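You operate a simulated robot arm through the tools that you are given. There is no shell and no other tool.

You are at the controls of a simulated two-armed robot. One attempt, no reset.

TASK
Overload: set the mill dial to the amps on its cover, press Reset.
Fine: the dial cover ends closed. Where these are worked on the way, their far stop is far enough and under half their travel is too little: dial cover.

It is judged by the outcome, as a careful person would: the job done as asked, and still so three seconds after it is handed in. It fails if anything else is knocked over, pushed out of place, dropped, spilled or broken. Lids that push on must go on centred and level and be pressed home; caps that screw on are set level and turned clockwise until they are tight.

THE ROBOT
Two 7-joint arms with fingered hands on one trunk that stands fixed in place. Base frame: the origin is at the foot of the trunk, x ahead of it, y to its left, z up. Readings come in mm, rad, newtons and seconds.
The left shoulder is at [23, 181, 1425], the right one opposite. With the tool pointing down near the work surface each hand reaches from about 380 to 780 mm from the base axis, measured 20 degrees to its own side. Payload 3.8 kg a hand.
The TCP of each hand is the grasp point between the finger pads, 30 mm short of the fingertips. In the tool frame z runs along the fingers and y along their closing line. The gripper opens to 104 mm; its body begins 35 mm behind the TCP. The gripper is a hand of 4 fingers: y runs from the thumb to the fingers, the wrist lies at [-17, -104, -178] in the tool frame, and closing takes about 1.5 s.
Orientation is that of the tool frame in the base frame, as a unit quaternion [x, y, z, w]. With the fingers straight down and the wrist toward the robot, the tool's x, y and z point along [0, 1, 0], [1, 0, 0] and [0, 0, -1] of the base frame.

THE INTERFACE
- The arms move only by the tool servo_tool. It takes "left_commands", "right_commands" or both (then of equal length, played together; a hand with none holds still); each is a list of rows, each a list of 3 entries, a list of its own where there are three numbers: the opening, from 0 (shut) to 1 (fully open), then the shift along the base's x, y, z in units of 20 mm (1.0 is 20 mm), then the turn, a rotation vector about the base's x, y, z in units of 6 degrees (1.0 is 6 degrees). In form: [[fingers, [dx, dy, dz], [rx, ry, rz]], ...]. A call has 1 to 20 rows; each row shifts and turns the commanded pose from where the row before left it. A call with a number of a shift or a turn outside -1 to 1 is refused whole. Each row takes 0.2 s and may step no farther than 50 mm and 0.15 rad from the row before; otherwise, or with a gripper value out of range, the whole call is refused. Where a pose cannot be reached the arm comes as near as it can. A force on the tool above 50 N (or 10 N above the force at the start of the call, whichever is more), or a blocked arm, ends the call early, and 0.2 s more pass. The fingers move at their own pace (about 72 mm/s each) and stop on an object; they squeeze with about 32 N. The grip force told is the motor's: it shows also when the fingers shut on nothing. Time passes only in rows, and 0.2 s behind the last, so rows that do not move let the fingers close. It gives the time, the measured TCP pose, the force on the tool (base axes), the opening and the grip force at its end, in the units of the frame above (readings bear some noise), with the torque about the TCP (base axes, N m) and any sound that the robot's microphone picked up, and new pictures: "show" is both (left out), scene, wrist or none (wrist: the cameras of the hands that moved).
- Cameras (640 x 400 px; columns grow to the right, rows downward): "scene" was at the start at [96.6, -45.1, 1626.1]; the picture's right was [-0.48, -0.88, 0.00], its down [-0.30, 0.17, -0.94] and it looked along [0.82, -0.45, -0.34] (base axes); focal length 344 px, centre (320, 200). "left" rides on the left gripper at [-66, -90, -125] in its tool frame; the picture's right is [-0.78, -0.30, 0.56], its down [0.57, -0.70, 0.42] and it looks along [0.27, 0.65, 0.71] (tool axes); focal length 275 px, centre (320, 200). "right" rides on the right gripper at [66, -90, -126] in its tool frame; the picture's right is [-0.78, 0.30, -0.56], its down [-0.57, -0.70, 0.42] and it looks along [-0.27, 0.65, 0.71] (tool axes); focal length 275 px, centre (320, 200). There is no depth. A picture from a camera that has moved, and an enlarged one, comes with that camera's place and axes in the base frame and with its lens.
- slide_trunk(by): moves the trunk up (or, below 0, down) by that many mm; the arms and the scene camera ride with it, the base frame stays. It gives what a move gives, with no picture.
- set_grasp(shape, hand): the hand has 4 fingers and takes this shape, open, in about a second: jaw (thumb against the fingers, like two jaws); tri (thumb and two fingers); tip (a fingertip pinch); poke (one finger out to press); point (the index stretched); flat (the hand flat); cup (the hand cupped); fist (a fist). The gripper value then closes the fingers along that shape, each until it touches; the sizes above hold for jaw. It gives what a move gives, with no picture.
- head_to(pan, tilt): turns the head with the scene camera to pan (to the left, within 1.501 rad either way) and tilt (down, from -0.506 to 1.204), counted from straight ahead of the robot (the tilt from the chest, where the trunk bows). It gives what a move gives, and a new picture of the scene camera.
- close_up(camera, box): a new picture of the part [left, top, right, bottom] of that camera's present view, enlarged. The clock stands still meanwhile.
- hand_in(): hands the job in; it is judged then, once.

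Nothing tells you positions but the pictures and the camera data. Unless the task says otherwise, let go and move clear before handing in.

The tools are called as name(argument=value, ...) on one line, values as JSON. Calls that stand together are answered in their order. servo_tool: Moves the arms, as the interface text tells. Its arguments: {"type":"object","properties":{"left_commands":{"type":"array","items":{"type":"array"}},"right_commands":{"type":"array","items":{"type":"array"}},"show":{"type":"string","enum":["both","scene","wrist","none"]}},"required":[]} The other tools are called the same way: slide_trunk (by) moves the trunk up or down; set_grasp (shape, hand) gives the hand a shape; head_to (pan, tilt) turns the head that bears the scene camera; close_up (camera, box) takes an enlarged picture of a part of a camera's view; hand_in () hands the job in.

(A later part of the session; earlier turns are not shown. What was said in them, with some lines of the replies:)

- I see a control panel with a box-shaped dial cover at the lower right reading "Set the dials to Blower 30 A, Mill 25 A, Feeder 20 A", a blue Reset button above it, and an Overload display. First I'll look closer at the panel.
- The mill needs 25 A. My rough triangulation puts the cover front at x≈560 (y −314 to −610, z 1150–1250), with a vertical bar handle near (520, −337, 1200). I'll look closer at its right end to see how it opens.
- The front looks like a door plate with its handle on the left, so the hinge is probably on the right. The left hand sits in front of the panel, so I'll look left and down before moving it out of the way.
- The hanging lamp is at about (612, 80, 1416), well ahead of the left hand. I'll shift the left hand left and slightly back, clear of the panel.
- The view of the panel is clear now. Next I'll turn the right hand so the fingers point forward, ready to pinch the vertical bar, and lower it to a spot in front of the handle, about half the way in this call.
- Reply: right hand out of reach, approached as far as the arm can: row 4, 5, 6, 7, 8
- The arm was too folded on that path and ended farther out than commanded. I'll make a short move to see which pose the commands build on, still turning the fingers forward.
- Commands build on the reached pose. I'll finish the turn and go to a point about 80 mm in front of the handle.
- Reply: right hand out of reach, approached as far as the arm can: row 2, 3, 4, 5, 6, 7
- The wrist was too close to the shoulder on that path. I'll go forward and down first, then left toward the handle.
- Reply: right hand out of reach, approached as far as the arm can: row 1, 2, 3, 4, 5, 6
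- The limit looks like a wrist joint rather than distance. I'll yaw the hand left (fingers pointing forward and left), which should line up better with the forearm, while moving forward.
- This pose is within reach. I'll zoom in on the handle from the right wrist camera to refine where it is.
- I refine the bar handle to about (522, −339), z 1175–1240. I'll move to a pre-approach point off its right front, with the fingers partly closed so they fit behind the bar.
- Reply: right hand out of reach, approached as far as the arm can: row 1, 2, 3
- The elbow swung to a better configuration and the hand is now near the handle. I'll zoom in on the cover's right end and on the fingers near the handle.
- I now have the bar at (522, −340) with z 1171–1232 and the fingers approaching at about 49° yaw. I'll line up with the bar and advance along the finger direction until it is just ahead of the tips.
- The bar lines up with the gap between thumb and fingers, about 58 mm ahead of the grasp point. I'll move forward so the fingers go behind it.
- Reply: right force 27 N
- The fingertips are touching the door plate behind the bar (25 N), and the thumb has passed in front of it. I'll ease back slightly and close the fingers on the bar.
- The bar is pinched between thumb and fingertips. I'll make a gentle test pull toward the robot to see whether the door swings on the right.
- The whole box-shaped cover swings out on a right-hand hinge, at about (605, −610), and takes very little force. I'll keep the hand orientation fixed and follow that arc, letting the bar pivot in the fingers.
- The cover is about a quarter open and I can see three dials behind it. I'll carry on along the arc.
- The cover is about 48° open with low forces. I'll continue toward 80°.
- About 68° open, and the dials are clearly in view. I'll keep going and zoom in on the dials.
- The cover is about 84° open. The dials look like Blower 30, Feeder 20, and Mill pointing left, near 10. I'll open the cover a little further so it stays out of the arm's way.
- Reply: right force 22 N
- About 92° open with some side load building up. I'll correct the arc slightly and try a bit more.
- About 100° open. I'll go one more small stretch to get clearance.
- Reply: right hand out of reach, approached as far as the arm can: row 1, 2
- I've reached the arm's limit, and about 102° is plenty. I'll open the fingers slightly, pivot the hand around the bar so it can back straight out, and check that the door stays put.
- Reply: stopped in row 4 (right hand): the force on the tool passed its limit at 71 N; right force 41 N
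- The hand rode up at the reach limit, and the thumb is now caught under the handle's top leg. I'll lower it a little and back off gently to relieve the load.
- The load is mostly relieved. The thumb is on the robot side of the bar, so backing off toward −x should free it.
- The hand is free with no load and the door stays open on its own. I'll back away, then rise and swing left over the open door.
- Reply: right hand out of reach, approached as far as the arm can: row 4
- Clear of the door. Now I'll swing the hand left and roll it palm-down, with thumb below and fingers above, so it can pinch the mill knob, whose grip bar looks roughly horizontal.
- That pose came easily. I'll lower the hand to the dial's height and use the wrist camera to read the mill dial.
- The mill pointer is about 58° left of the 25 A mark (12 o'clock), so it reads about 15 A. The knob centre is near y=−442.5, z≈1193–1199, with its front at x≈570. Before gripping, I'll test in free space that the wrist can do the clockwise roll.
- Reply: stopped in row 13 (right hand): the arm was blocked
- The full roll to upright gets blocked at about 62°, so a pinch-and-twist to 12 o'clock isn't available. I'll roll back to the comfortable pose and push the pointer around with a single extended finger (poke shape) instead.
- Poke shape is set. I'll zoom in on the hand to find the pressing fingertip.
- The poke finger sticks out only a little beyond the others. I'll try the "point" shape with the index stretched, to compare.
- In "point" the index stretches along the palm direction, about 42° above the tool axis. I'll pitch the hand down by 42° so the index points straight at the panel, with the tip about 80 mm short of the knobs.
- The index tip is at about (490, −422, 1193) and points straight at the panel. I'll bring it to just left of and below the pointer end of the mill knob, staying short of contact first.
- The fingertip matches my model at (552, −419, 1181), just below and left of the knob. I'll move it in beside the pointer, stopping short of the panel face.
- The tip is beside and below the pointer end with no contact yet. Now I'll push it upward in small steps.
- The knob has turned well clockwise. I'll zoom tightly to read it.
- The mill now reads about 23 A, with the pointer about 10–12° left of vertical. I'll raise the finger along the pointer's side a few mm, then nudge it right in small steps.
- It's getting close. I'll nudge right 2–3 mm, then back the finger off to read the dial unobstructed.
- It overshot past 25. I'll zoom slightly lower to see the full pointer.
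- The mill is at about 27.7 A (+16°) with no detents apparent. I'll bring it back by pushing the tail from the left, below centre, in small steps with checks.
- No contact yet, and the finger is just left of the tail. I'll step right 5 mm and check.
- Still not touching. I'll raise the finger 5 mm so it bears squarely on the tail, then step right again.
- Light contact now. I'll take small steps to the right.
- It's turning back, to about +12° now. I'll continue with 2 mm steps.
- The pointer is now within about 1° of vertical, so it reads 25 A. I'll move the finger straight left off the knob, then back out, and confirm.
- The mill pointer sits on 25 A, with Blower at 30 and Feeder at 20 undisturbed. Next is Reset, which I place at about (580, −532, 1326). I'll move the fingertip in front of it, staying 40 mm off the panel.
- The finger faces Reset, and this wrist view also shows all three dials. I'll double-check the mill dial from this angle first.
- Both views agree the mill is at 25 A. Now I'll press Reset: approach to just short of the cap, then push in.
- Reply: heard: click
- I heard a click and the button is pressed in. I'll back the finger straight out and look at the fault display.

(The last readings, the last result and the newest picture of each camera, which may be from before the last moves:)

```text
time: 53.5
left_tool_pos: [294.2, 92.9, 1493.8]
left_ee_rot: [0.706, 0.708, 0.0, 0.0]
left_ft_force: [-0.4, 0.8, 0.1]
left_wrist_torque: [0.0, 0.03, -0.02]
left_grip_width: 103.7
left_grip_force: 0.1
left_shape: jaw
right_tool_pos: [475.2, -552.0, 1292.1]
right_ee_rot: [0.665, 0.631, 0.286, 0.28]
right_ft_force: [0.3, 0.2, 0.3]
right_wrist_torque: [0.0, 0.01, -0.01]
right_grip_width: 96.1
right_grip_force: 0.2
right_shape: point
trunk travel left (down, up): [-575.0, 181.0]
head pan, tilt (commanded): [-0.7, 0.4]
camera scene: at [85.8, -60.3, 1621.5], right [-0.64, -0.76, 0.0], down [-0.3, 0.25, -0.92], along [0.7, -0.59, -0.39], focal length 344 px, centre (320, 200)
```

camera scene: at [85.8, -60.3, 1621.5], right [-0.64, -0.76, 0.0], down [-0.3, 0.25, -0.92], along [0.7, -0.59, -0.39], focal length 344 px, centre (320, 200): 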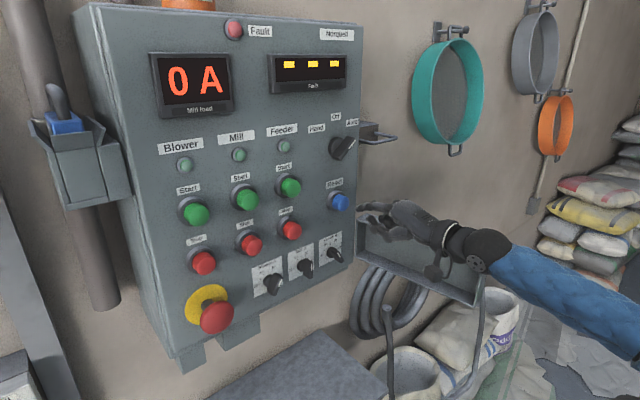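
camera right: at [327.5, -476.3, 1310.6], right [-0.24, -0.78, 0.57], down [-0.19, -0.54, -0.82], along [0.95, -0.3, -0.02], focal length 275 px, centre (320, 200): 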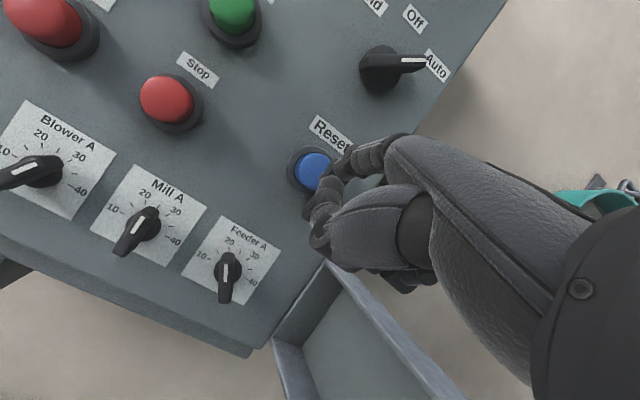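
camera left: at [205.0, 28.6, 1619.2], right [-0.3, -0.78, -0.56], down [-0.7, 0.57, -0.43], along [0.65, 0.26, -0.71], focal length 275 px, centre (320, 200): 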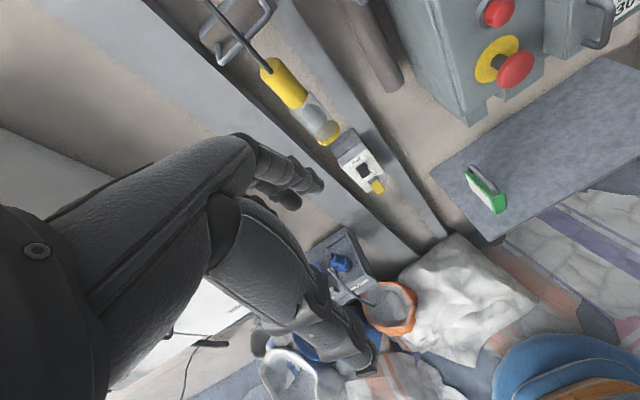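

The fault display has cleared to dashes, so the reset worked. Now I'll close the cover: lift the hand, go over the open door to its outer side, and push it shut from there.

servo_tool(right_commands=[[0, [-0.75, 0, 0.98], [0, 0, -0.68]], [0, [-0.75, 0, 0.98], [0, 0, -0.68]], [0, [-0.75, 0, 0.98], [0, 0, -0.68]], [0, [-0.75, 0, 0.98], [0, 0, -0.68]], [0, [-0.75, 0, 0.98], [0, 0, -0.68]], [0, [-0.25, -0.97, 0], [0, 0, 0]], [0, [-0.25, -0.97, 0], [0, 0, 0]], [0, [-0.25, -0.97, 0], [0, 0, 0]], [0, [-0.25, -0.97, 0], [0, 0, 0]], [0, [-0.25, -0.97, 0], [0, 0, 0]], [0, [-0.25, -0.97, 0], [0, 0, 0]], [0, [-0.25, -0.97, 0], [0, 0, 0]], [0, [-0.25, -0.97, 0], [0, 0, 0]], [0, [-0.25, -0.97, 0], [0, 0, 0]], [0, [-0.25, -0.97, 0], [0, 0, 0]], [0, [-0.25, -0.97, 0], [0, 0, 0]], [0, [-0.25, -0.97, 0], [0, 0, 0]]], show="none")

head_to(pan=-0.95, tilt=0.6)

close_up(camera="right", box=[0, 0, 640, 400])

```text
time: 57.1
left_tool_pos: [294.4, 93.2, 1493.2]
left_ee_rot: [0.707, 0.707, -0.001, 0.0]
left_ft_force: [-0.9, 0.7, -0.4]
left_wrist_torque: [-0.01, 0.0, -0.04]
left_grip_width: 103.5
left_grip_force: 0.1
left_shape: jaw
right_tool_pos: [337.8, -783.8, 1388.4]
right_ee_rot: [0.766, 0.503, 0.231, 0.325]
right_ft_force: [-0.3, 0.1, 0.4]
right_wrist_torque: [-0.01, 0.02, 0.01]
right_grip_width: 95.8
right_grip_force: 0.0
right_shape: point
trunk travel left (down, up): [-575.0, 181.0]
head pan, tilt (commanded): [-0.7, 0.4]
```

```text
time: 57.8
left_tool_pos: [294.4, 92.8, 1493.0]
left_ee_rot: [0.706, 0.708, -0.001, 0.001]
left_ft_force: [0.2, -0.6, 0.1]
left_wrist_torque: [0.01, -0.04, 0.02]
left_grip_width: 103.6
left_grip_force: 0.1
left_shape: jaw
right_tool_pos: [338.2, -782.1, 1388.4]
right_ee_rot: [0.766, 0.504, 0.232, 0.325]
right_ft_force: [-0.3, -0.5, -0.5]
right_wrist_torque: [0.01, 0.0, 0.0]
right_grip_width: 96.0
right_grip_force: 0.0
right_shape: point
trunk travel left (down, up): [-575.0, 181.0]
head pan, tilt (commanded): [-0.949, 0.6]
camera scene: at [66.4, -72.2, 1603.4], right [-0.81, -0.58, 0.0], down [-0.33, 0.46, -0.83], along [0.48, -0.67, -0.56], focal length 344 px, centre (320, 200)
```

scene: 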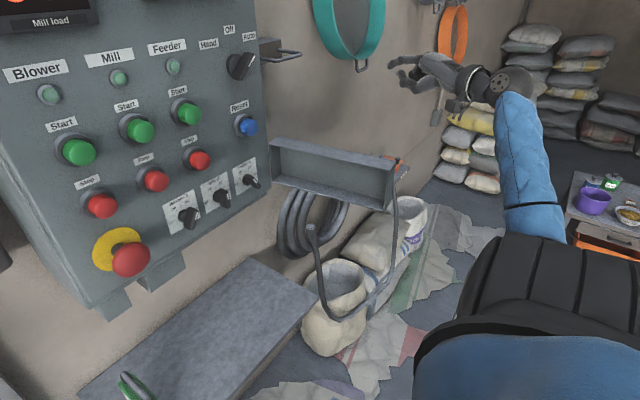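

```text
1.00 times, centred on (320, 200) of right (not enlarged: the box is as wide or as high as the picture)
camera zoom: at [222.3, -663.3, 1409.6], right [-0.5, -0.65, 0.57], down [-0.37, -0.44, -0.82], along [0.79, -0.62, -0.02], focal length 275 px, centre (320, 200)
```

zoom: 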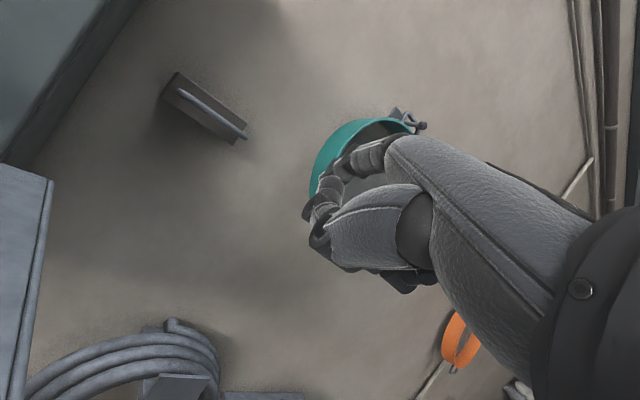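

The door is at about 105°, with its handle bar near (365, −760). I'll move another 25–30 mm to the right before descending so the finger comes down outside the handle.

servo_tool(right_commands=[[0, [0, -0.8, 0], [0, 0, 0]], [0, [0, -0.7, -0.3], [0, 0, 0]], [0, [0, 0, -0.9], [0, 0, 0]], [0, [0, 0, -0.9], [0, 0, 0]], [0, [0, 0, -0.9], [0, 0, 0]], [0, [0, 0, -0.9], [0, 0, 0]], [0, [0, 0, -0.9], [0, 0, 0]], [0, [0, 0, -0.9], [0, 0, 0]], [0, [0, 0, -0.9], [0, 0, 0]], [0, [0, 0, -0.9], [0, 0, 0]], [0, [0, 0, -0.9], [0, 0, 0]], [0, [0, 0, -0.9], [0, 0, 0]]], show="both")

close_up(camera="scene", box=[330, 100, 490, 220])

```text
time: 60.4
left_tool_pos: [294.8, 93.2, 1493.4]
left_ee_rot: [0.706, 0.708, 0.0, 0.0]
left_ft_force: [0.3, 0.3, 1.2]
left_wrist_torque: [0.01, -0.04, -0.01]
left_grip_width: 103.8
left_grip_force: 0.2
left_shape: jaw
right_tool_pos: [337.6, -814.1, 1202.6]
right_ee_rot: [0.766, 0.503, 0.231, 0.326]
right_ft_force: [-0.1, 0.4, -0.1]
right_wrist_torque: [-0.02, 0.0, 0.0]
right_grip_width: 96.0
right_grip_force: 0.0
right_shape: point
trunk travel left (down, up): [-575.0, 181.0]
head pan, tilt (commanded): [-0.949, 0.6]
camera scene: at [66.4, -72.6, 1603.4], right [-0.81, -0.58, 0.0], down [-0.33, 0.46, -0.82], along [0.48, -0.67, -0.57], focal length 344 px, centre (320, 200)
camera right: at [221.1, -693.2, 1223.4], right [-0.5, -0.65, 0.57], down [-0.37, -0.44, -0.82], along [0.79, -0.62, -0.02], focal length 275 px, centre (320, 200)
```

scene: 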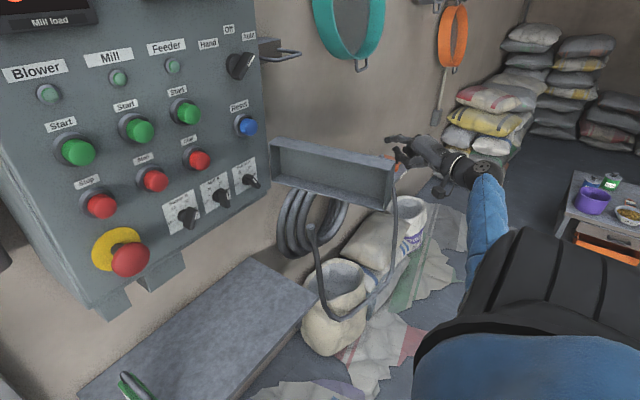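
right: 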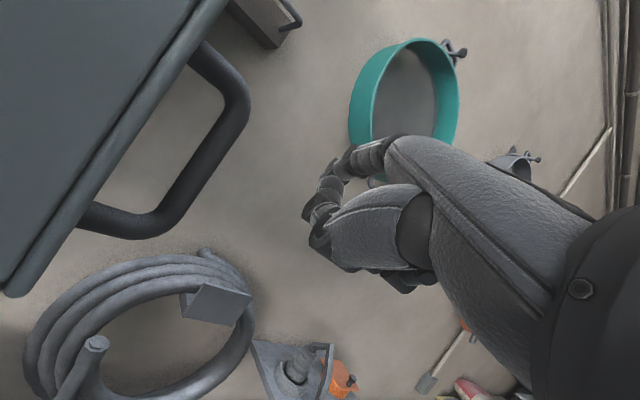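

```text
3.33 times, centred on (410, 160) of scene
camera zoom: at [66.4, -72.6, 1603.4], right [-0.81, -0.58, 0.0], down [-0.33, 0.46, -0.82], along [0.48, -0.67, -0.57], focal length 1145 px, centre (20, 333)
```

zoom: 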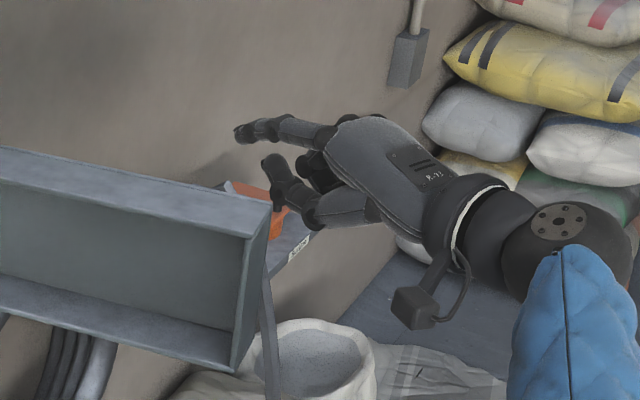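

I'll lower to the handle's height and bring the side of the finger up against the outside of the handle bar, then begin swinging the door closed.

servo_tool(right_commands=[[0, [-0.2, 0, -0.62], [0, 0, 0]], [0, [-0.2, 0, -0.62], [0, 0, 0]], [0, [-0.17, 0.75, 0], [0, 0, 0]], [0, [-0.16, 0.75, 0], [0, 0, 0]], [0, [-0.1, 0.5, 0], [0, 0, 0]], [0, [-0.48, 0.83, 0], [0, 0, 0]], [0, [-0.43, 0.88, 0], [0, 0, 0]]], show="both")

close_up(camera="scene", box=[330, 100, 490, 220])

```text
time: 62.0
left_tool_pos: [294.5, 93.7, 1492.7]
left_ee_rot: [0.706, 0.708, -0.001, 0.001]
left_ft_force: [0.1, 0.4, 0.6]
left_wrist_torque: [0.0, -0.02, 0.03]
left_grip_width: 103.8
left_grip_force: 0.1
left_shape: jaw
right_tool_pos: [305.1, -738.9, 1180.1]
right_ee_rot: [0.766, 0.504, 0.232, 0.326]
right_ft_force: [-0.6, 0.4, 0.2]
right_wrist_torque: [-0.04, -0.01, -0.03]
right_grip_width: 96.2
right_grip_force: 0.1
right_shape: point
trunk travel left (down, up): [-575.0, 181.0]
head pan, tilt (commanded): [-0.949, 0.6]
camera scene: at [65.9, -71.9, 1603.4], right [-0.81, -0.58, 0.0], down [-0.33, 0.46, -0.83], along [0.48, -0.67, -0.56], focal length 344 px, centre (320, 200)
camera right: at [189.2, -619.3, 1201.2], right [-0.5, -0.65, 0.57], down [-0.37, -0.44, -0.82], along [0.79, -0.62, -0.02], focal length 275 px, centre (320, 200)
```

scene: 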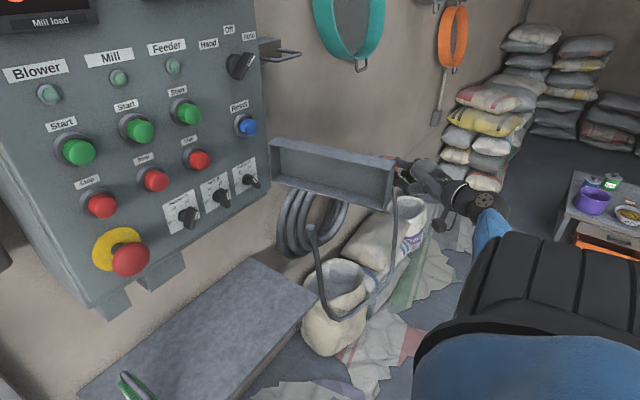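
right: 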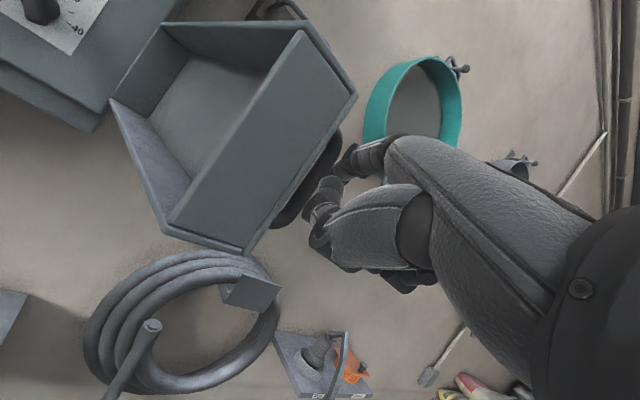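

```text
3.33 times, centred on (410, 160) of scene
camera zoom: at [65.9, -71.9, 1603.4], right [-0.81, -0.58, 0.0], down [-0.33, 0.46, -0.83], along [0.48, -0.67, -0.56], focal length 1145 px, centre (20, 333)
```

zoom: 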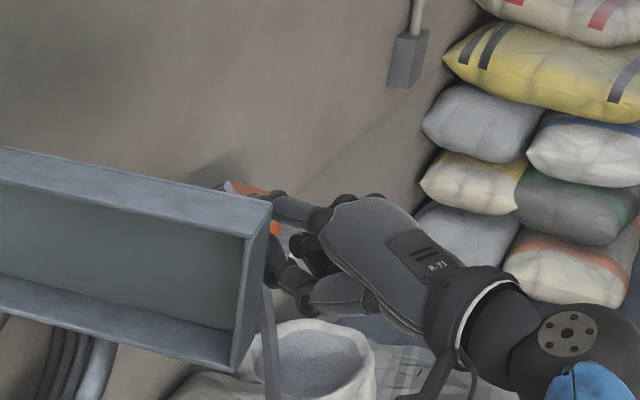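

No contact yet. I'll continue leftward, watching the force and the door.

servo_tool(right_commands=[[0, [-0.2, 0.9, 0], [0, 0, 0]], [0, [-0.2, 0.9, 0], [0, 0, 0]]], show="both")

close_up(camera="scene", box=[330, 100, 490, 220])

```text
time: 62.6
left_tool_pos: [293.0, 93.4, 1494.3]
left_ee_rot: [0.706, 0.708, 0.0, 0.0]
left_ft_force: [-1.1, -0.4, 0.3]
left_wrist_torque: [-0.01, -0.06, -0.02]
left_grip_width: 103.6
left_grip_force: 0.1
left_shape: jaw
right_tool_pos: [294.7, -702.5, 1180.0]
right_ee_rot: [0.766, 0.504, 0.232, 0.325]
right_ft_force: [-4.1, -0.7, 1.4]
right_wrist_torque: [0.05, -0.16, -0.01]
right_grip_width: 96.0
right_grip_force: 0.1
right_shape: point
trunk travel left (down, up): [-575.0, 181.0]
head pan, tilt (commanded): [-0.949, 0.6]
camera scene: at [65.0, -72.3, 1603.4], right [-0.81, -0.58, 0.0], down [-0.33, 0.46, -0.83], along [0.48, -0.67, -0.56], focal length 344 px, centre (320, 200)
camera right: at [179.6, -583.5, 1200.9], right [-0.5, -0.65, 0.57], down [-0.37, -0.44, -0.82], along [0.79, -0.62, -0.02], focal length 275 px, centre (320, 200)
```

scene: 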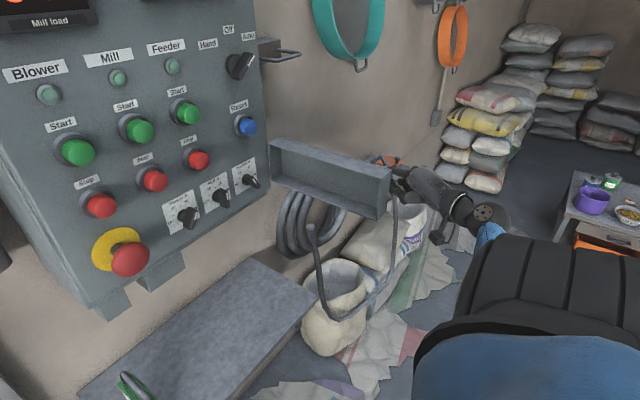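
right: 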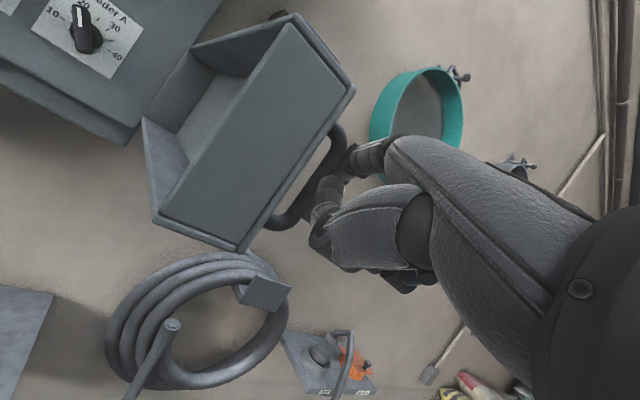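

```text
3.33 times, centred on (410, 160) of scene
camera zoom: at [65.0, -72.3, 1603.4], right [-0.81, -0.58, 0.0], down [-0.33, 0.46, -0.83], along [0.48, -0.67, -0.56], focal length 1145 px, centre (20, 333)
```

zoom: 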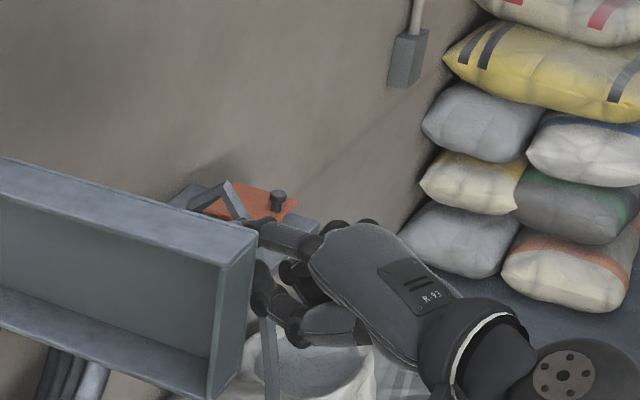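

The door is moving with the finger, now about 92°. I'll continue along the closing arc.

servo_tool(right_commands=[[0, [-0.25, 0.85, 0], [0, 0, 0]], [0, [-0.22, 0.95, 0], [0, 0, 0]], [0, [-0.15, 0.97, 0], [0, 0, 0]], [0, [-0.1, 0.98, 0], [0, 0, 0]], [0, [-0.03, 0.98, 0], [0, 0, 0]]], show="both")

close_up(camera="scene", box=[310, 110, 470, 230])

```text
time: 63.8
left_tool_pos: [294.4, 93.2, 1493.9]
left_ee_rot: [0.706, 0.708, 0.0, 0.001]
left_ft_force: [-0.2, 0.7, 0.3]
left_wrist_torque: [0.03, -0.01, -0.01]
left_grip_width: 103.7
left_grip_force: 0.1
left_shape: jaw
right_tool_pos: [279.6, -607.2, 1177.0]
right_ee_rot: [0.765, 0.505, 0.233, 0.326]
right_ft_force: [-0.2, -0.5, -0.4]
right_wrist_torque: [-0.02, -0.01, 0.03]
right_grip_width: 0.0
right_grip_force: 0.0
right_shape: point
trunk travel left (down, up): [-575.0, 181.0]
head pan, tilt (commanded): [-0.949, 0.6]
camera scene: at [65.9, -71.9, 1603.4], right [-0.81, -0.58, 0.0], down [-0.33, 0.46, -0.83], along [0.48, -0.67, -0.56], focal length 344 px, centre (320, 200)
camera right: at [162.9, -488.2, 1198.1], right [-0.5, -0.65, 0.57], down [-0.37, -0.44, -0.82], along [0.79, -0.62, -0.02], focal length 275 px, centre (320, 200)
```

scene: 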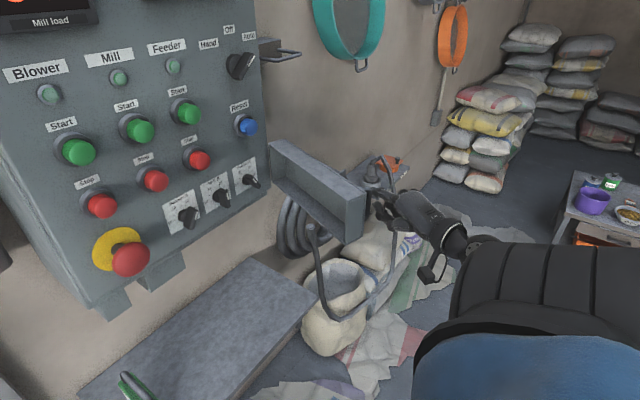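
right: 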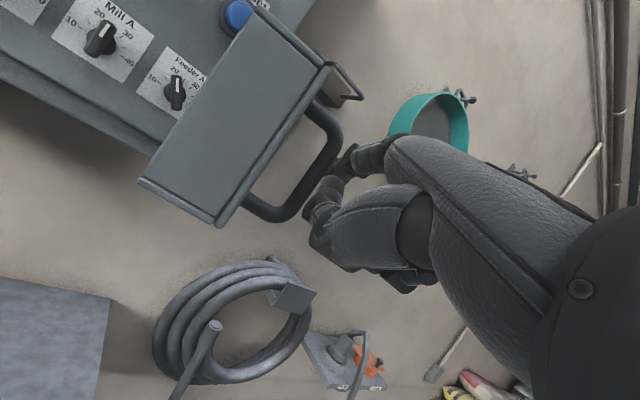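

```text
3.33 times, centred on (390, 170) of scene
camera zoom: at [65.9, -71.9, 1603.4], right [-0.81, -0.58, 0.0], down [-0.33, 0.46, -0.83], along [0.48, -0.67, -0.56], focal length 1145 px, centre (87, 300)
```

zoom: 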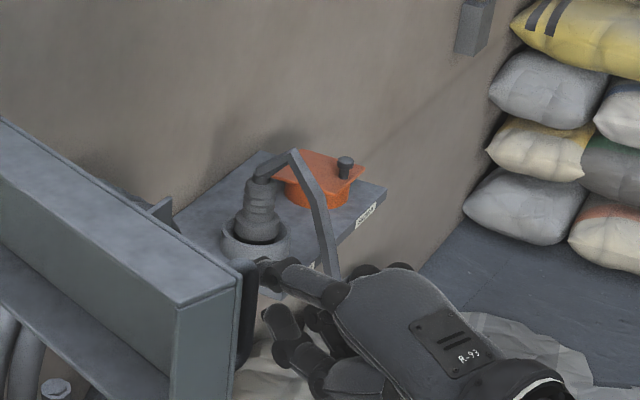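

The door is at about 71° and following nicely. I'll continue, gradually straightening the hand so the finger points at the panel again.

servo_tool(right_commands=[[0, [0.1, 0.96, 0], [0, 0, 0.85]], [0, [0.16, 0.8, 0], [0, 0, 0.85]], [0, [0.25, 0.77, 0], [0, 0, 0.85]], [0, [0.32, 0.75, 0], [0, 0, 0.85]], [0, [0.34, 0.93, 0], [0, 0, 0]], [0, [0.4, 0.9, 0], [0, 0, 0]]], show="both")

close_up(camera="scene", box=[260, 130, 420, 250])

```text
time: 65.2
left_tool_pos: [294.0, 93.2, 1493.0]
left_ee_rot: [0.707, 0.708, -0.001, 0.0]
left_ft_force: [0.3, 0.0, 0.0]
left_wrist_torque: [0.04, 0.0, 0.03]
left_grip_width: 103.6
left_grip_force: 0.2
left_shape: jaw
right_tool_pos: [313.6, -505.0, 1179.5]
right_ee_rot: [0.664, 0.632, 0.286, 0.279]
right_ft_force: [-1.2, -0.1, 0.2]
right_wrist_torque: [0.0, 0.02, -0.01]
right_grip_width: 95.9
right_grip_force: 0.1
right_shape: point
trunk travel left (down, up): [-575.0, 181.0]
head pan, tilt (commanded): [-0.949, 0.6]
camera scene: at [66.3, -72.0, 1603.4], right [-0.81, -0.58, 0.0], down [-0.33, 0.46, -0.83], along [0.48, -0.67, -0.56], focal length 344 px, centre (320, 200)
camera right: at [162.7, -433.1, 1200.6], right [-0.24, -0.78, 0.58], down [-0.19, -0.54, -0.82], along [0.95, -0.3, -0.02], focal length 275 px, centre (320, 200)
```

scene: 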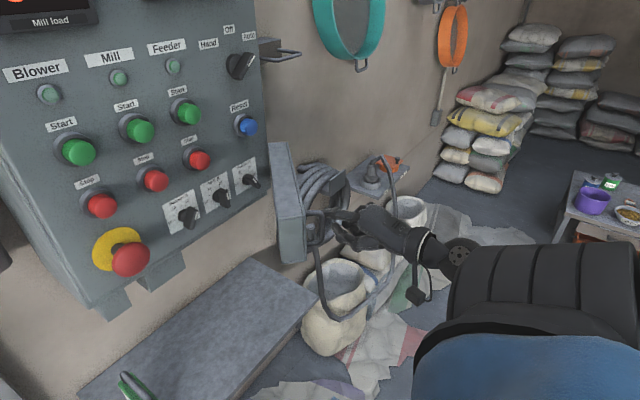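
right: 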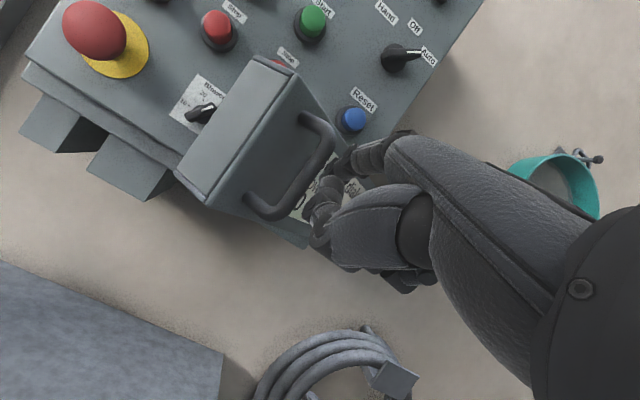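

```text
3.33 times, centred on (340, 190) of scene
camera zoom: at [66.3, -72.0, 1603.4], right [-0.81, -0.58, 0.0], down [-0.33, 0.46, -0.83], along [0.48, -0.67, -0.56], focal length 1145 px, centre (253, 233)
```

zoom: 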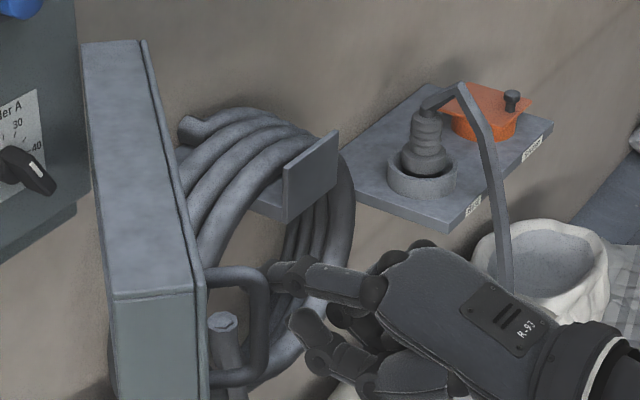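

The door is at about 46° and tracking as predicted. I'll continue closing along the arc.

servo_tool(right_commands=[[0, [0.51, 0.93, 0], [0, 0, 0]], [0, [0.54, 0.83, 0], [0, 0, 0]], [0, [0.6, 0.79, 0], [0, 0, 0]], [0, [0.65, 0.75, 0], [0, 0, 0]], [0, [0.7, 0.7, 0], [0, 0, 0]]], show="both")

close_up(camera="scene", box=[220, 130, 380, 250])

```text
time: 66.4
left_tool_pos: [294.8, 91.9, 1493.5]
left_ee_rot: [0.707, 0.707, -0.001, 0.001]
left_ft_force: [-0.5, -0.1, 0.2]
left_wrist_torque: [-0.03, -0.02, 0.02]
left_grip_width: 103.6
left_grip_force: 0.1
left_shape: jaw
right_tool_pos: [373.9, -426.8, 1178.9]
right_ee_rot: [0.665, 0.631, 0.285, 0.28]
right_ft_force: [-0.3, 0.8, 0.3]
right_wrist_torque: [0.01, 0.02, -0.01]
right_grip_width: 96.0
right_grip_force: 0.1
right_shape: point
trunk travel left (down, up): [-575.0, 181.0]
head pan, tilt (commanded): [-0.949, 0.6]
camera scene: at [66.7, -72.2, 1603.4], right [-0.81, -0.58, 0.0], down [-0.33, 0.46, -0.82], along [0.48, -0.67, -0.57], focal length 344 px, centre (320, 200)
camera right: at [223.1, -353.9, 1199.8], right [-0.24, -0.78, 0.58], down [-0.19, -0.54, -0.82], along [0.95, -0.3, -0.02], focal length 275 px, centre (320, 200)
```

scene: 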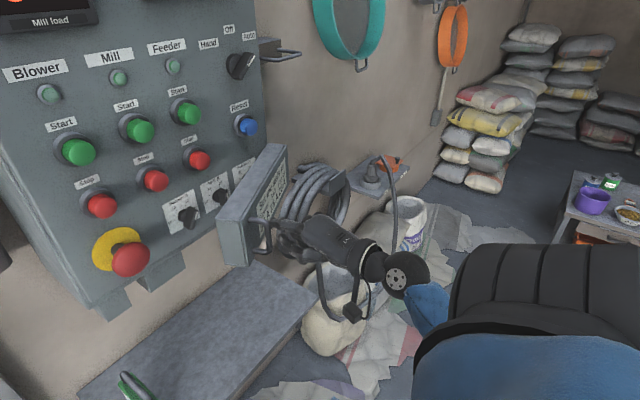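
right: 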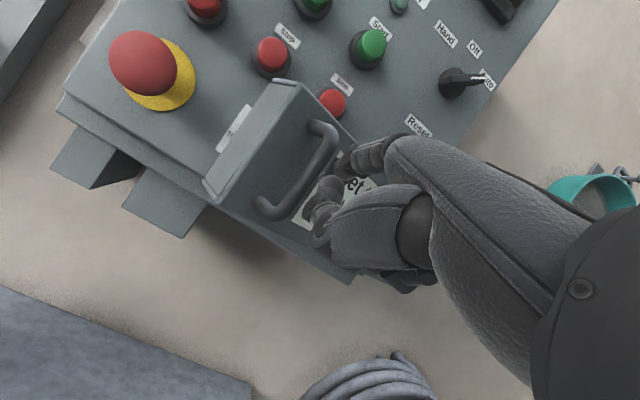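

```text
3.33 times, centred on (300, 190) of scene
camera zoom: at [66.7, -72.2, 1603.4], right [-0.81, -0.58, 0.0], down [-0.33, 0.46, -0.82], along [0.48, -0.67, -0.57], focal length 1145 px, centre (387, 233)
```

zoom: 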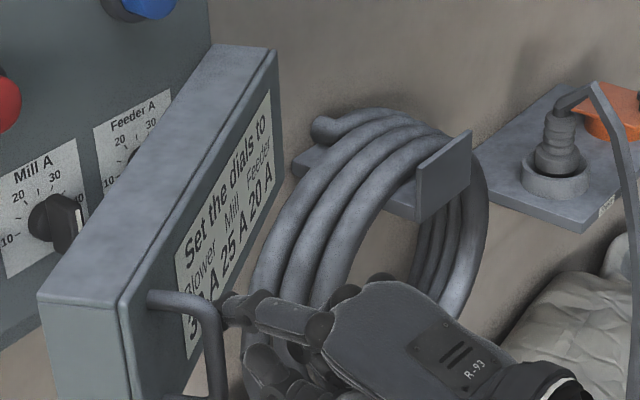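

The door is at about 26°, and the mill knob behind it is still upright. I'll continue.

servo_tool(right_commands=[[0, [0.75, 0.65, 0], [0, 0, 0]], [0, [0.79, 0.6, 0], [0, 0, 0]], [0, [0.83, 0.55, 0], [0, 0, 0]], [0, [0.86, 0.5, 0], [0, 0, 0]]], show="both")

close_up(camera="scene", box=[180, 130, 340, 250])

```text
time: 67.4
left_tool_pos: [295.9, 92.7, 1492.9]
left_ee_rot: [0.707, 0.707, 0.0, 0.001]
left_ft_force: [-0.7, 0.0, -0.6]
left_wrist_torque: [0.01, 0.01, 0.02]
left_grip_width: 103.7
left_grip_force: 0.0
left_shape: jaw
right_tool_pos: [437.4, -378.7, 1179.1]
right_ee_rot: [0.664, 0.632, 0.286, 0.279]
right_ft_force: [0.4, -0.3, 0.5]
right_wrist_torque: [0.02, -0.04, 0.0]
right_grip_width: 95.9
right_grip_force: 0.1
right_shape: point
trunk travel left (down, up): [-575.0, 181.0]
head pan, tilt (commanded): [-0.949, 0.6]
camera scene: at [67.2, -72.1, 1603.3], right [-0.81, -0.58, 0.0], down [-0.33, 0.46, -0.82], along [0.48, -0.67, -0.57], focal length 344 px, centre (320, 200)
camera right: at [286.7, -307.7, 1201.7], right [-0.24, -0.78, 0.57], down [-0.19, -0.54, -0.82], along [0.95, -0.3, -0.02], focal length 275 px, centre (320, 200)
```

scene: 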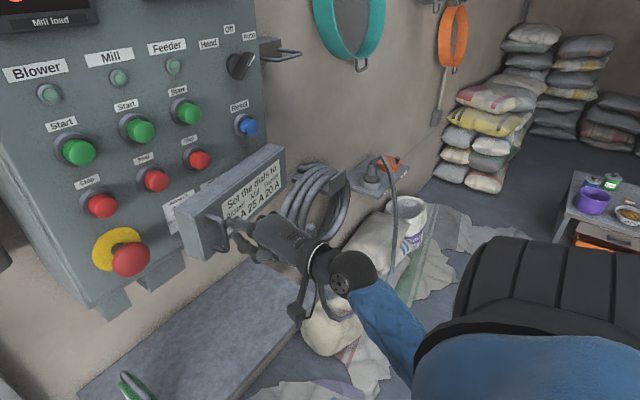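
right: 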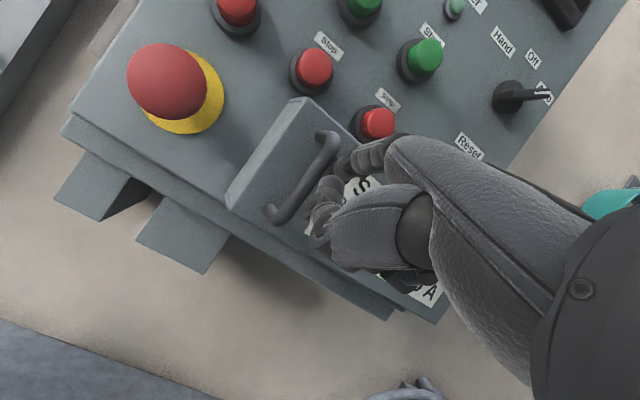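

```text
3.33 times, centred on (260, 190) of scene
camera zoom: at [67.2, -72.1, 1603.3], right [-0.81, -0.58, 0.0], down [-0.33, 0.46, -0.82], along [0.48, -0.67, -0.57], focal length 1145 px, centre (520, 233)
```

zoom: 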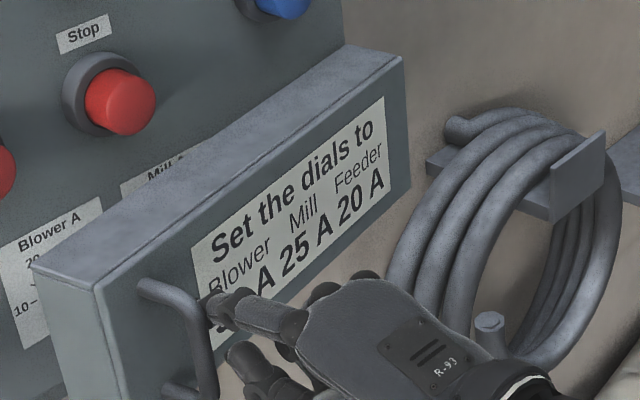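

The door is at about 12°. Now I'll push straight in with the fingertip on the front plate beside the handle to close it the rest of the way.

servo_tool(right_commands=[[0, [0.7, -0.1, 0], [0, 0, 0]], [0, [0.8, 0, 0], [0, 0, 0]], [0, [0.8, 0, 0], [0, 0, 0]], [0, [0.6, 0, 0], [0, 0, 0]], [0, [0.3, 0, 0], [0, 0, 0]]], show="both")

close_up(camera="scene", box=[160, 120, 320, 240])

```text
time: 68.6
left_tool_pos: [285.1, 95.3, 1495.8]
left_ee_rot: [0.707, 0.708, 0.002, 0.002]
left_ft_force: [-0.1, 0.1, 1.0]
left_wrist_torque: [0.01, 0.02, 0.03]
left_grip_width: 103.9
left_grip_force: 0.1
left_shape: jaw
right_tool_pos: [492.5, -382.6, 1187.6]
right_ee_rot: [0.662, 0.629, 0.291, 0.285]
right_ft_force: [-42.4, 2.8, 16.2]
right_wrist_torque: [0.1, -1.87, 0.55]
right_grip_width: 96.1
right_grip_force: 0.0
right_shape: point
trunk travel left (down, up): [-575.0, 181.0]
head pan, tilt (commanded): [-0.949, 0.6]
camera scene: at [55.5, -70.9, 1604.1], right [-0.81, -0.58, -0.01], down [-0.32, 0.46, -0.83], along [0.48, -0.67, -0.56], focal length 344 px, centre (320, 200)
camera right: at [342.1, -310.5, 1206.0], right [-0.25, -0.78, 0.57], down [-0.18, -0.54, -0.82], along [0.95, -0.3, 0.0], focal length 275 px, centre (320, 200)
```

scene: 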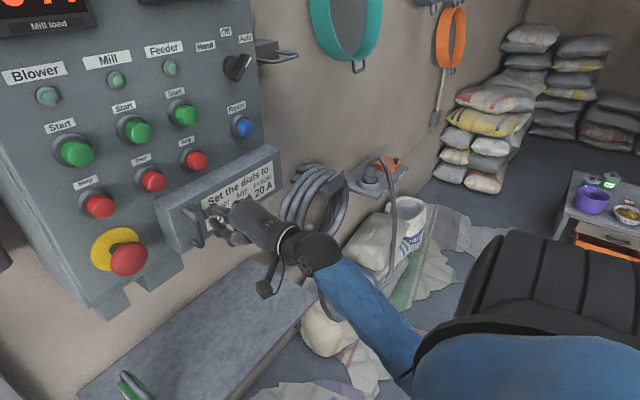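
right: 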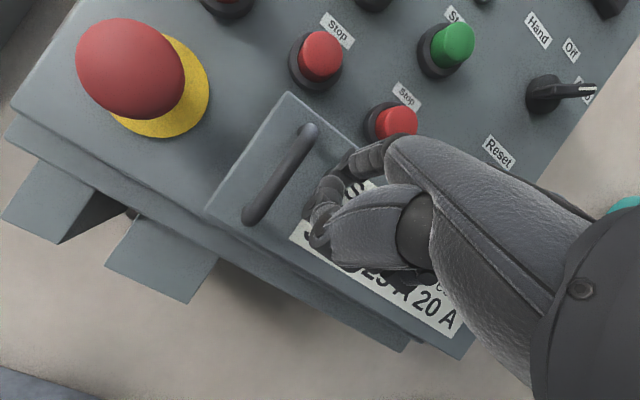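

```text
3.33 times, centred on (240, 180) of scene
camera zoom: at [55.5, -70.9, 1604.1], right [-0.81, -0.58, -0.01], down [-0.32, 0.46, -0.83], along [0.48, -0.67, -0.56], focal length 1145 px, centre (587, 267)
```

zoom: 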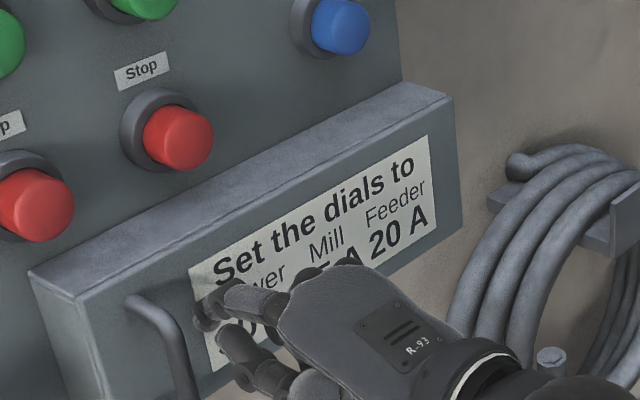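

The force rose to about 42 N, so the cover is against its stop. I'll back off and inspect whether it stays fully closed.

servo_tool(right_commands=[[0, [-0.8, -0.1, 0], [0, 0, 0]], [0, [-0.9, -0.2, 0], [0, 0, 0]], [0, [-0.9, -0.3, 0], [0, 0, 0]], [0, [-0.9, -0.5, 0.3], [0, 0, 0]], [0, [-0.6, -0.8, 0.3], [0, 0, 0]]], show="both")

head_to(pan=-0.7, tilt=0.5)

close_up(camera="scene", box=[200, 180, 400, 305])

```text
time: 69.8
left_tool_pos: [292.6, 92.7, 1494.0]
left_ee_rot: [0.707, 0.707, -0.001, 0.001]
left_ft_force: [0.1, -0.1, 0.2]
left_wrist_torque: [0.01, 0.0, -0.06]
left_grip_width: 103.9
left_grip_force: 0.1
left_shape: jaw
right_tool_pos: [418.1, -419.3, 1192.0]
right_ee_rot: [0.665, 0.631, 0.285, 0.28]
right_ft_force: [-0.9, 0.3, -0.1]
right_wrist_torque: [-0.02, 0.0, -0.02]
right_grip_width: 96.2
right_grip_force: 0.1
right_shape: point
trunk travel left (down, up): [-575.0, 181.0]
head pan, tilt (commanded): [-0.949, 0.6]
camera scene: at [65.2, -73.0, 1603.4], right [-0.81, -0.58, 0.0], down [-0.33, 0.46, -0.83], along [0.48, -0.67, -0.56], focal length 344 px, centre (320, 200)
camera right: at [267.3, -347.7, 1212.8], right [-0.24, -0.78, 0.57], down [-0.19, -0.54, -0.82], along [0.95, -0.3, -0.02], focal length 275 px, centre (320, 200)
```

scene: 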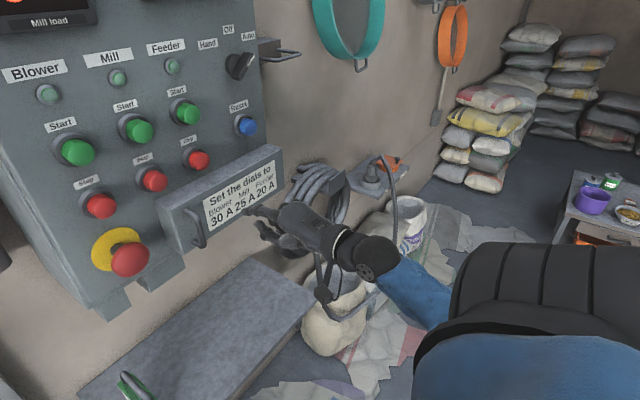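
right: 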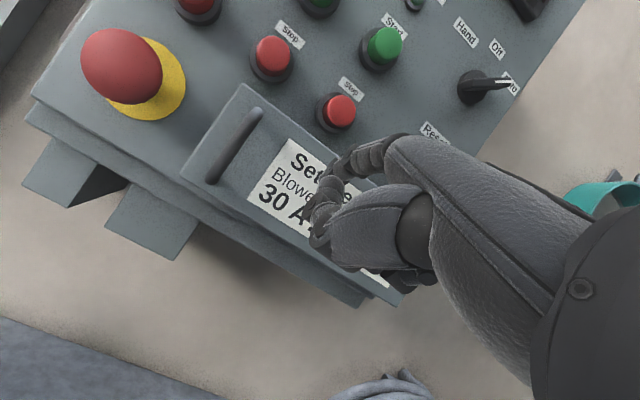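

```text
time: 70.6
left_tool_pos: [294.2, 92.7, 1493.2]
left_ee_rot: [0.707, 0.708, -0.001, 0.0]
left_ft_force: [-0.9, 0.7, 0.2]
left_wrist_torque: [-0.05, 0.02, 0.01]
left_grip_width: 104.0
left_grip_force: 0.0
left_shape: jaw
right_tool_pos: [419.1, -418.0, 1192.0]
right_ee_rot: [0.665, 0.631, 0.286, 0.28]
right_ft_force: [-0.8, -0.4, -0.8]
right_wrist_torque: [0.01, -0.02, 0.0]
right_grip_width: 95.9
right_grip_force: 0.1
right_shape: point
trunk travel left (down, up): [-575.0, 181.0]
head pan, tilt (commanded): [-0.7, 0.499]
camera scene: at [84.6, -59.0, 1612.4], right [-0.65, -0.76, 0.0], down [-0.37, 0.31, -0.88], along [0.67, -0.57, -0.48], focal length 344 px, centre (320, 200)
```

scene: 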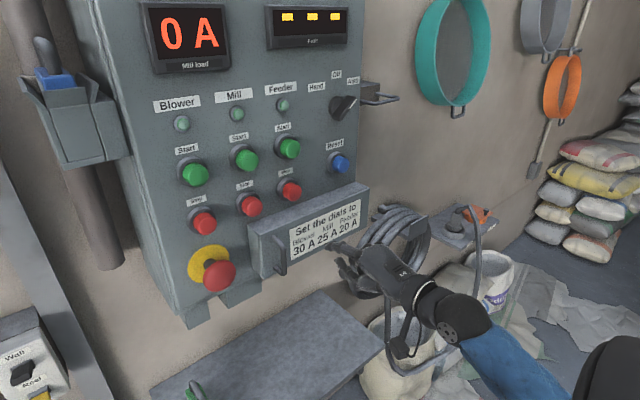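

```text
3.20 times, centred on (300, 242) of scene
camera zoom: at [84.6, -59.0, 1612.4], right [-0.65, -0.76, 0.0], down [-0.37, 0.31, -0.88], along [0.67, -0.57, -0.48], focal length 1100 px, centre (384, 64)
```

zoom: 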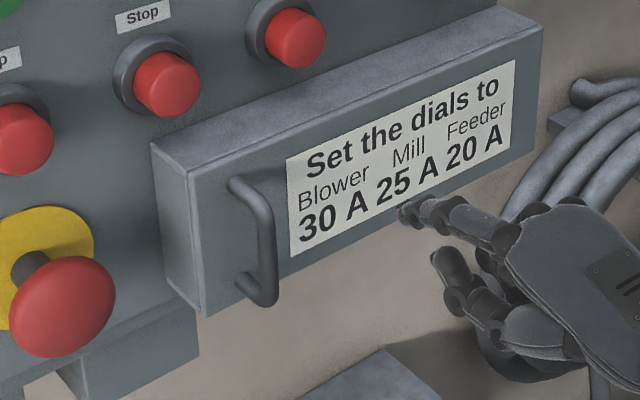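

The cover's front corner is back at x≈563–567, matching its original closed position, and the fault display shows dashes. I'll zoom in on the seam at the back edge to confirm it is seated.

close_up(camera="scene", box=[240, 190, 304, 280])

close_up(camera="scene", box=[140, 0, 380, 150])

close_up(camera="right", box=[160, 60, 320, 220])

```text
4.44 times, centred on (272, 235) of scene
camera zoom: at [84.6, -59.0, 1612.4], right [-0.65, -0.76, 0.0], down [-0.37, 0.31, -0.88], along [0.67, -0.57, -0.48], focal length 1527 px, centre (533, 44)
```

zoom: 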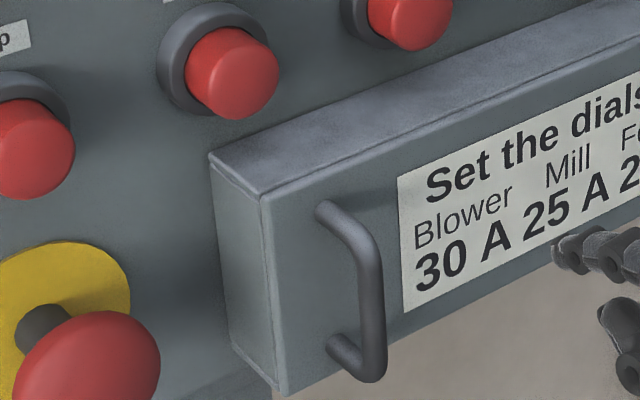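

```text
2.67 times, centred on (260, 75) of scene
camera zoom: at [84.6, -59.0, 1612.4], right [-0.65, -0.76, 0.0], down [-0.37, 0.31, -0.88], along [0.67, -0.57, -0.48], focal length 916 px, centre (480, 533)
```

zoom: 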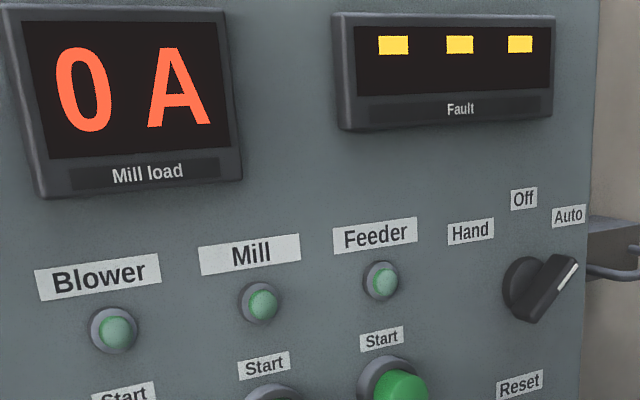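

```text
2.50 times, centred on (240, 140) of right
camera zoom: at [268.4, -347.0, 1212.7], right [-0.24, -0.78, 0.57], down [-0.19, -0.54, -0.82], along [0.95, -0.3, -0.02], focal length 688 px, centre (520, 350)
```

zoom: 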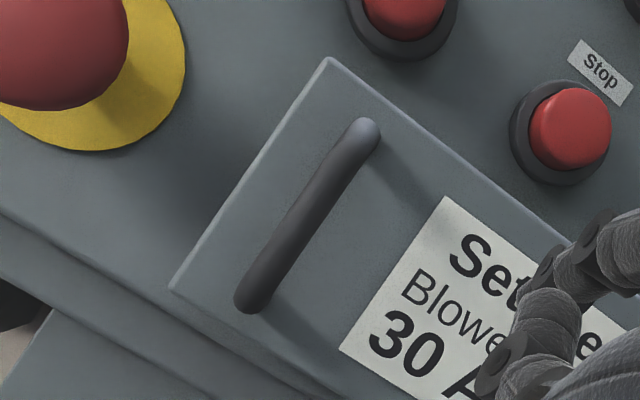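

The cover is seated flush, the fault display shows dashes, and all the other controls look unchanged. I'll move the right hand further clear of the panel before handing in.

servo_tool(right_commands=[[0, [-0.6, -0.8, 0.5], [0, 0, 0]], [0, [-0.6, -0.8, 0.5], [0, 0, 0]], [0, [-0.6, -0.8, 0.5], [0, 0, 0]], [0, [-0.5, -0.8, 0.5], [0, 0, 0]], [0, [0, 0, 0], [0, 0, 0]]], show="scene")

```text
time: 71.8
left_tool_pos: [295.1, 93.6, 1493.0]
left_ee_rot: [0.706, 0.708, 0.0, 0.0]
left_ft_force: [-0.8, -0.1, 0.0]
left_wrist_torque: [-0.01, -0.03, 0.01]
left_grip_width: 103.6
left_grip_force: 0.0
left_shape: jaw
right_tool_pos: [372.4, -484.6, 1232.6]
right_ee_rot: [0.664, 0.632, 0.286, 0.279]
right_ft_force: [1.0, 0.4, -0.1]
right_wrist_torque: [-0.01, -0.01, 0.0]
right_grip_width: 95.7
right_grip_force: 0.1
right_shape: point
trunk travel left (down, up): [-575.0, 181.0]
head pan, tilt (commanded): [-0.7, 0.499]
camera scene: at [84.8, -58.8, 1612.4], right [-0.64, -0.76, 0.0], down [-0.37, 0.31, -0.88], along [0.67, -0.57, -0.48], focal length 344 px, centre (320, 200)
```

scene: 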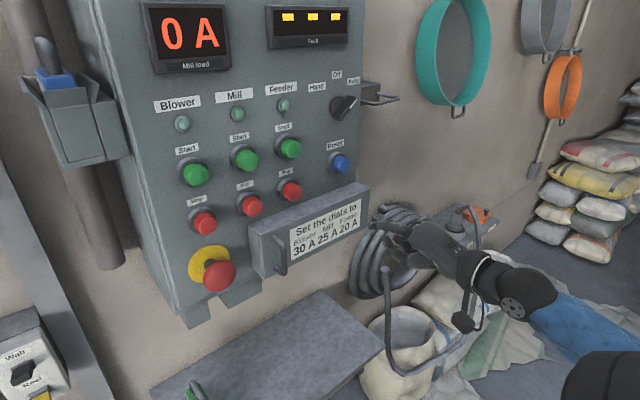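

The mill dial is at 25 A, Reset has cleared the fault, the cover is closed, and both hands are clear of the panel. I'm handing in.

hand_in()

```text
The job is handed in.
```

The mill dial is set to 25 A as its cover says, Reset is pressed, and the dial cover is closed again.

- **Dial:** the mill was at about 15 A. I pushed the pointer round with one finger and overshot to about 28 A. I then brought it back to 25 A, within about 1° from two camera angles. Blower (30 A) and Feeder (20 A) were not touched.
- **Reset:** it clicked when pressed, and the fault display changed from "Overload" to dashes. The mill load still shows 0 A, as I did not start anything.
- **Cover:** I swung it past 90° to reach the dials, then pushed it shut until it met its stop. It looks flush with the panel in both views.

While I was letting go of the cover handle, the thumb caught under it and the force limit stopped the move at 71 N. I eased it free, and the cover still swung and closed normally afterwards. Nothing else looked disturbed in the final views.
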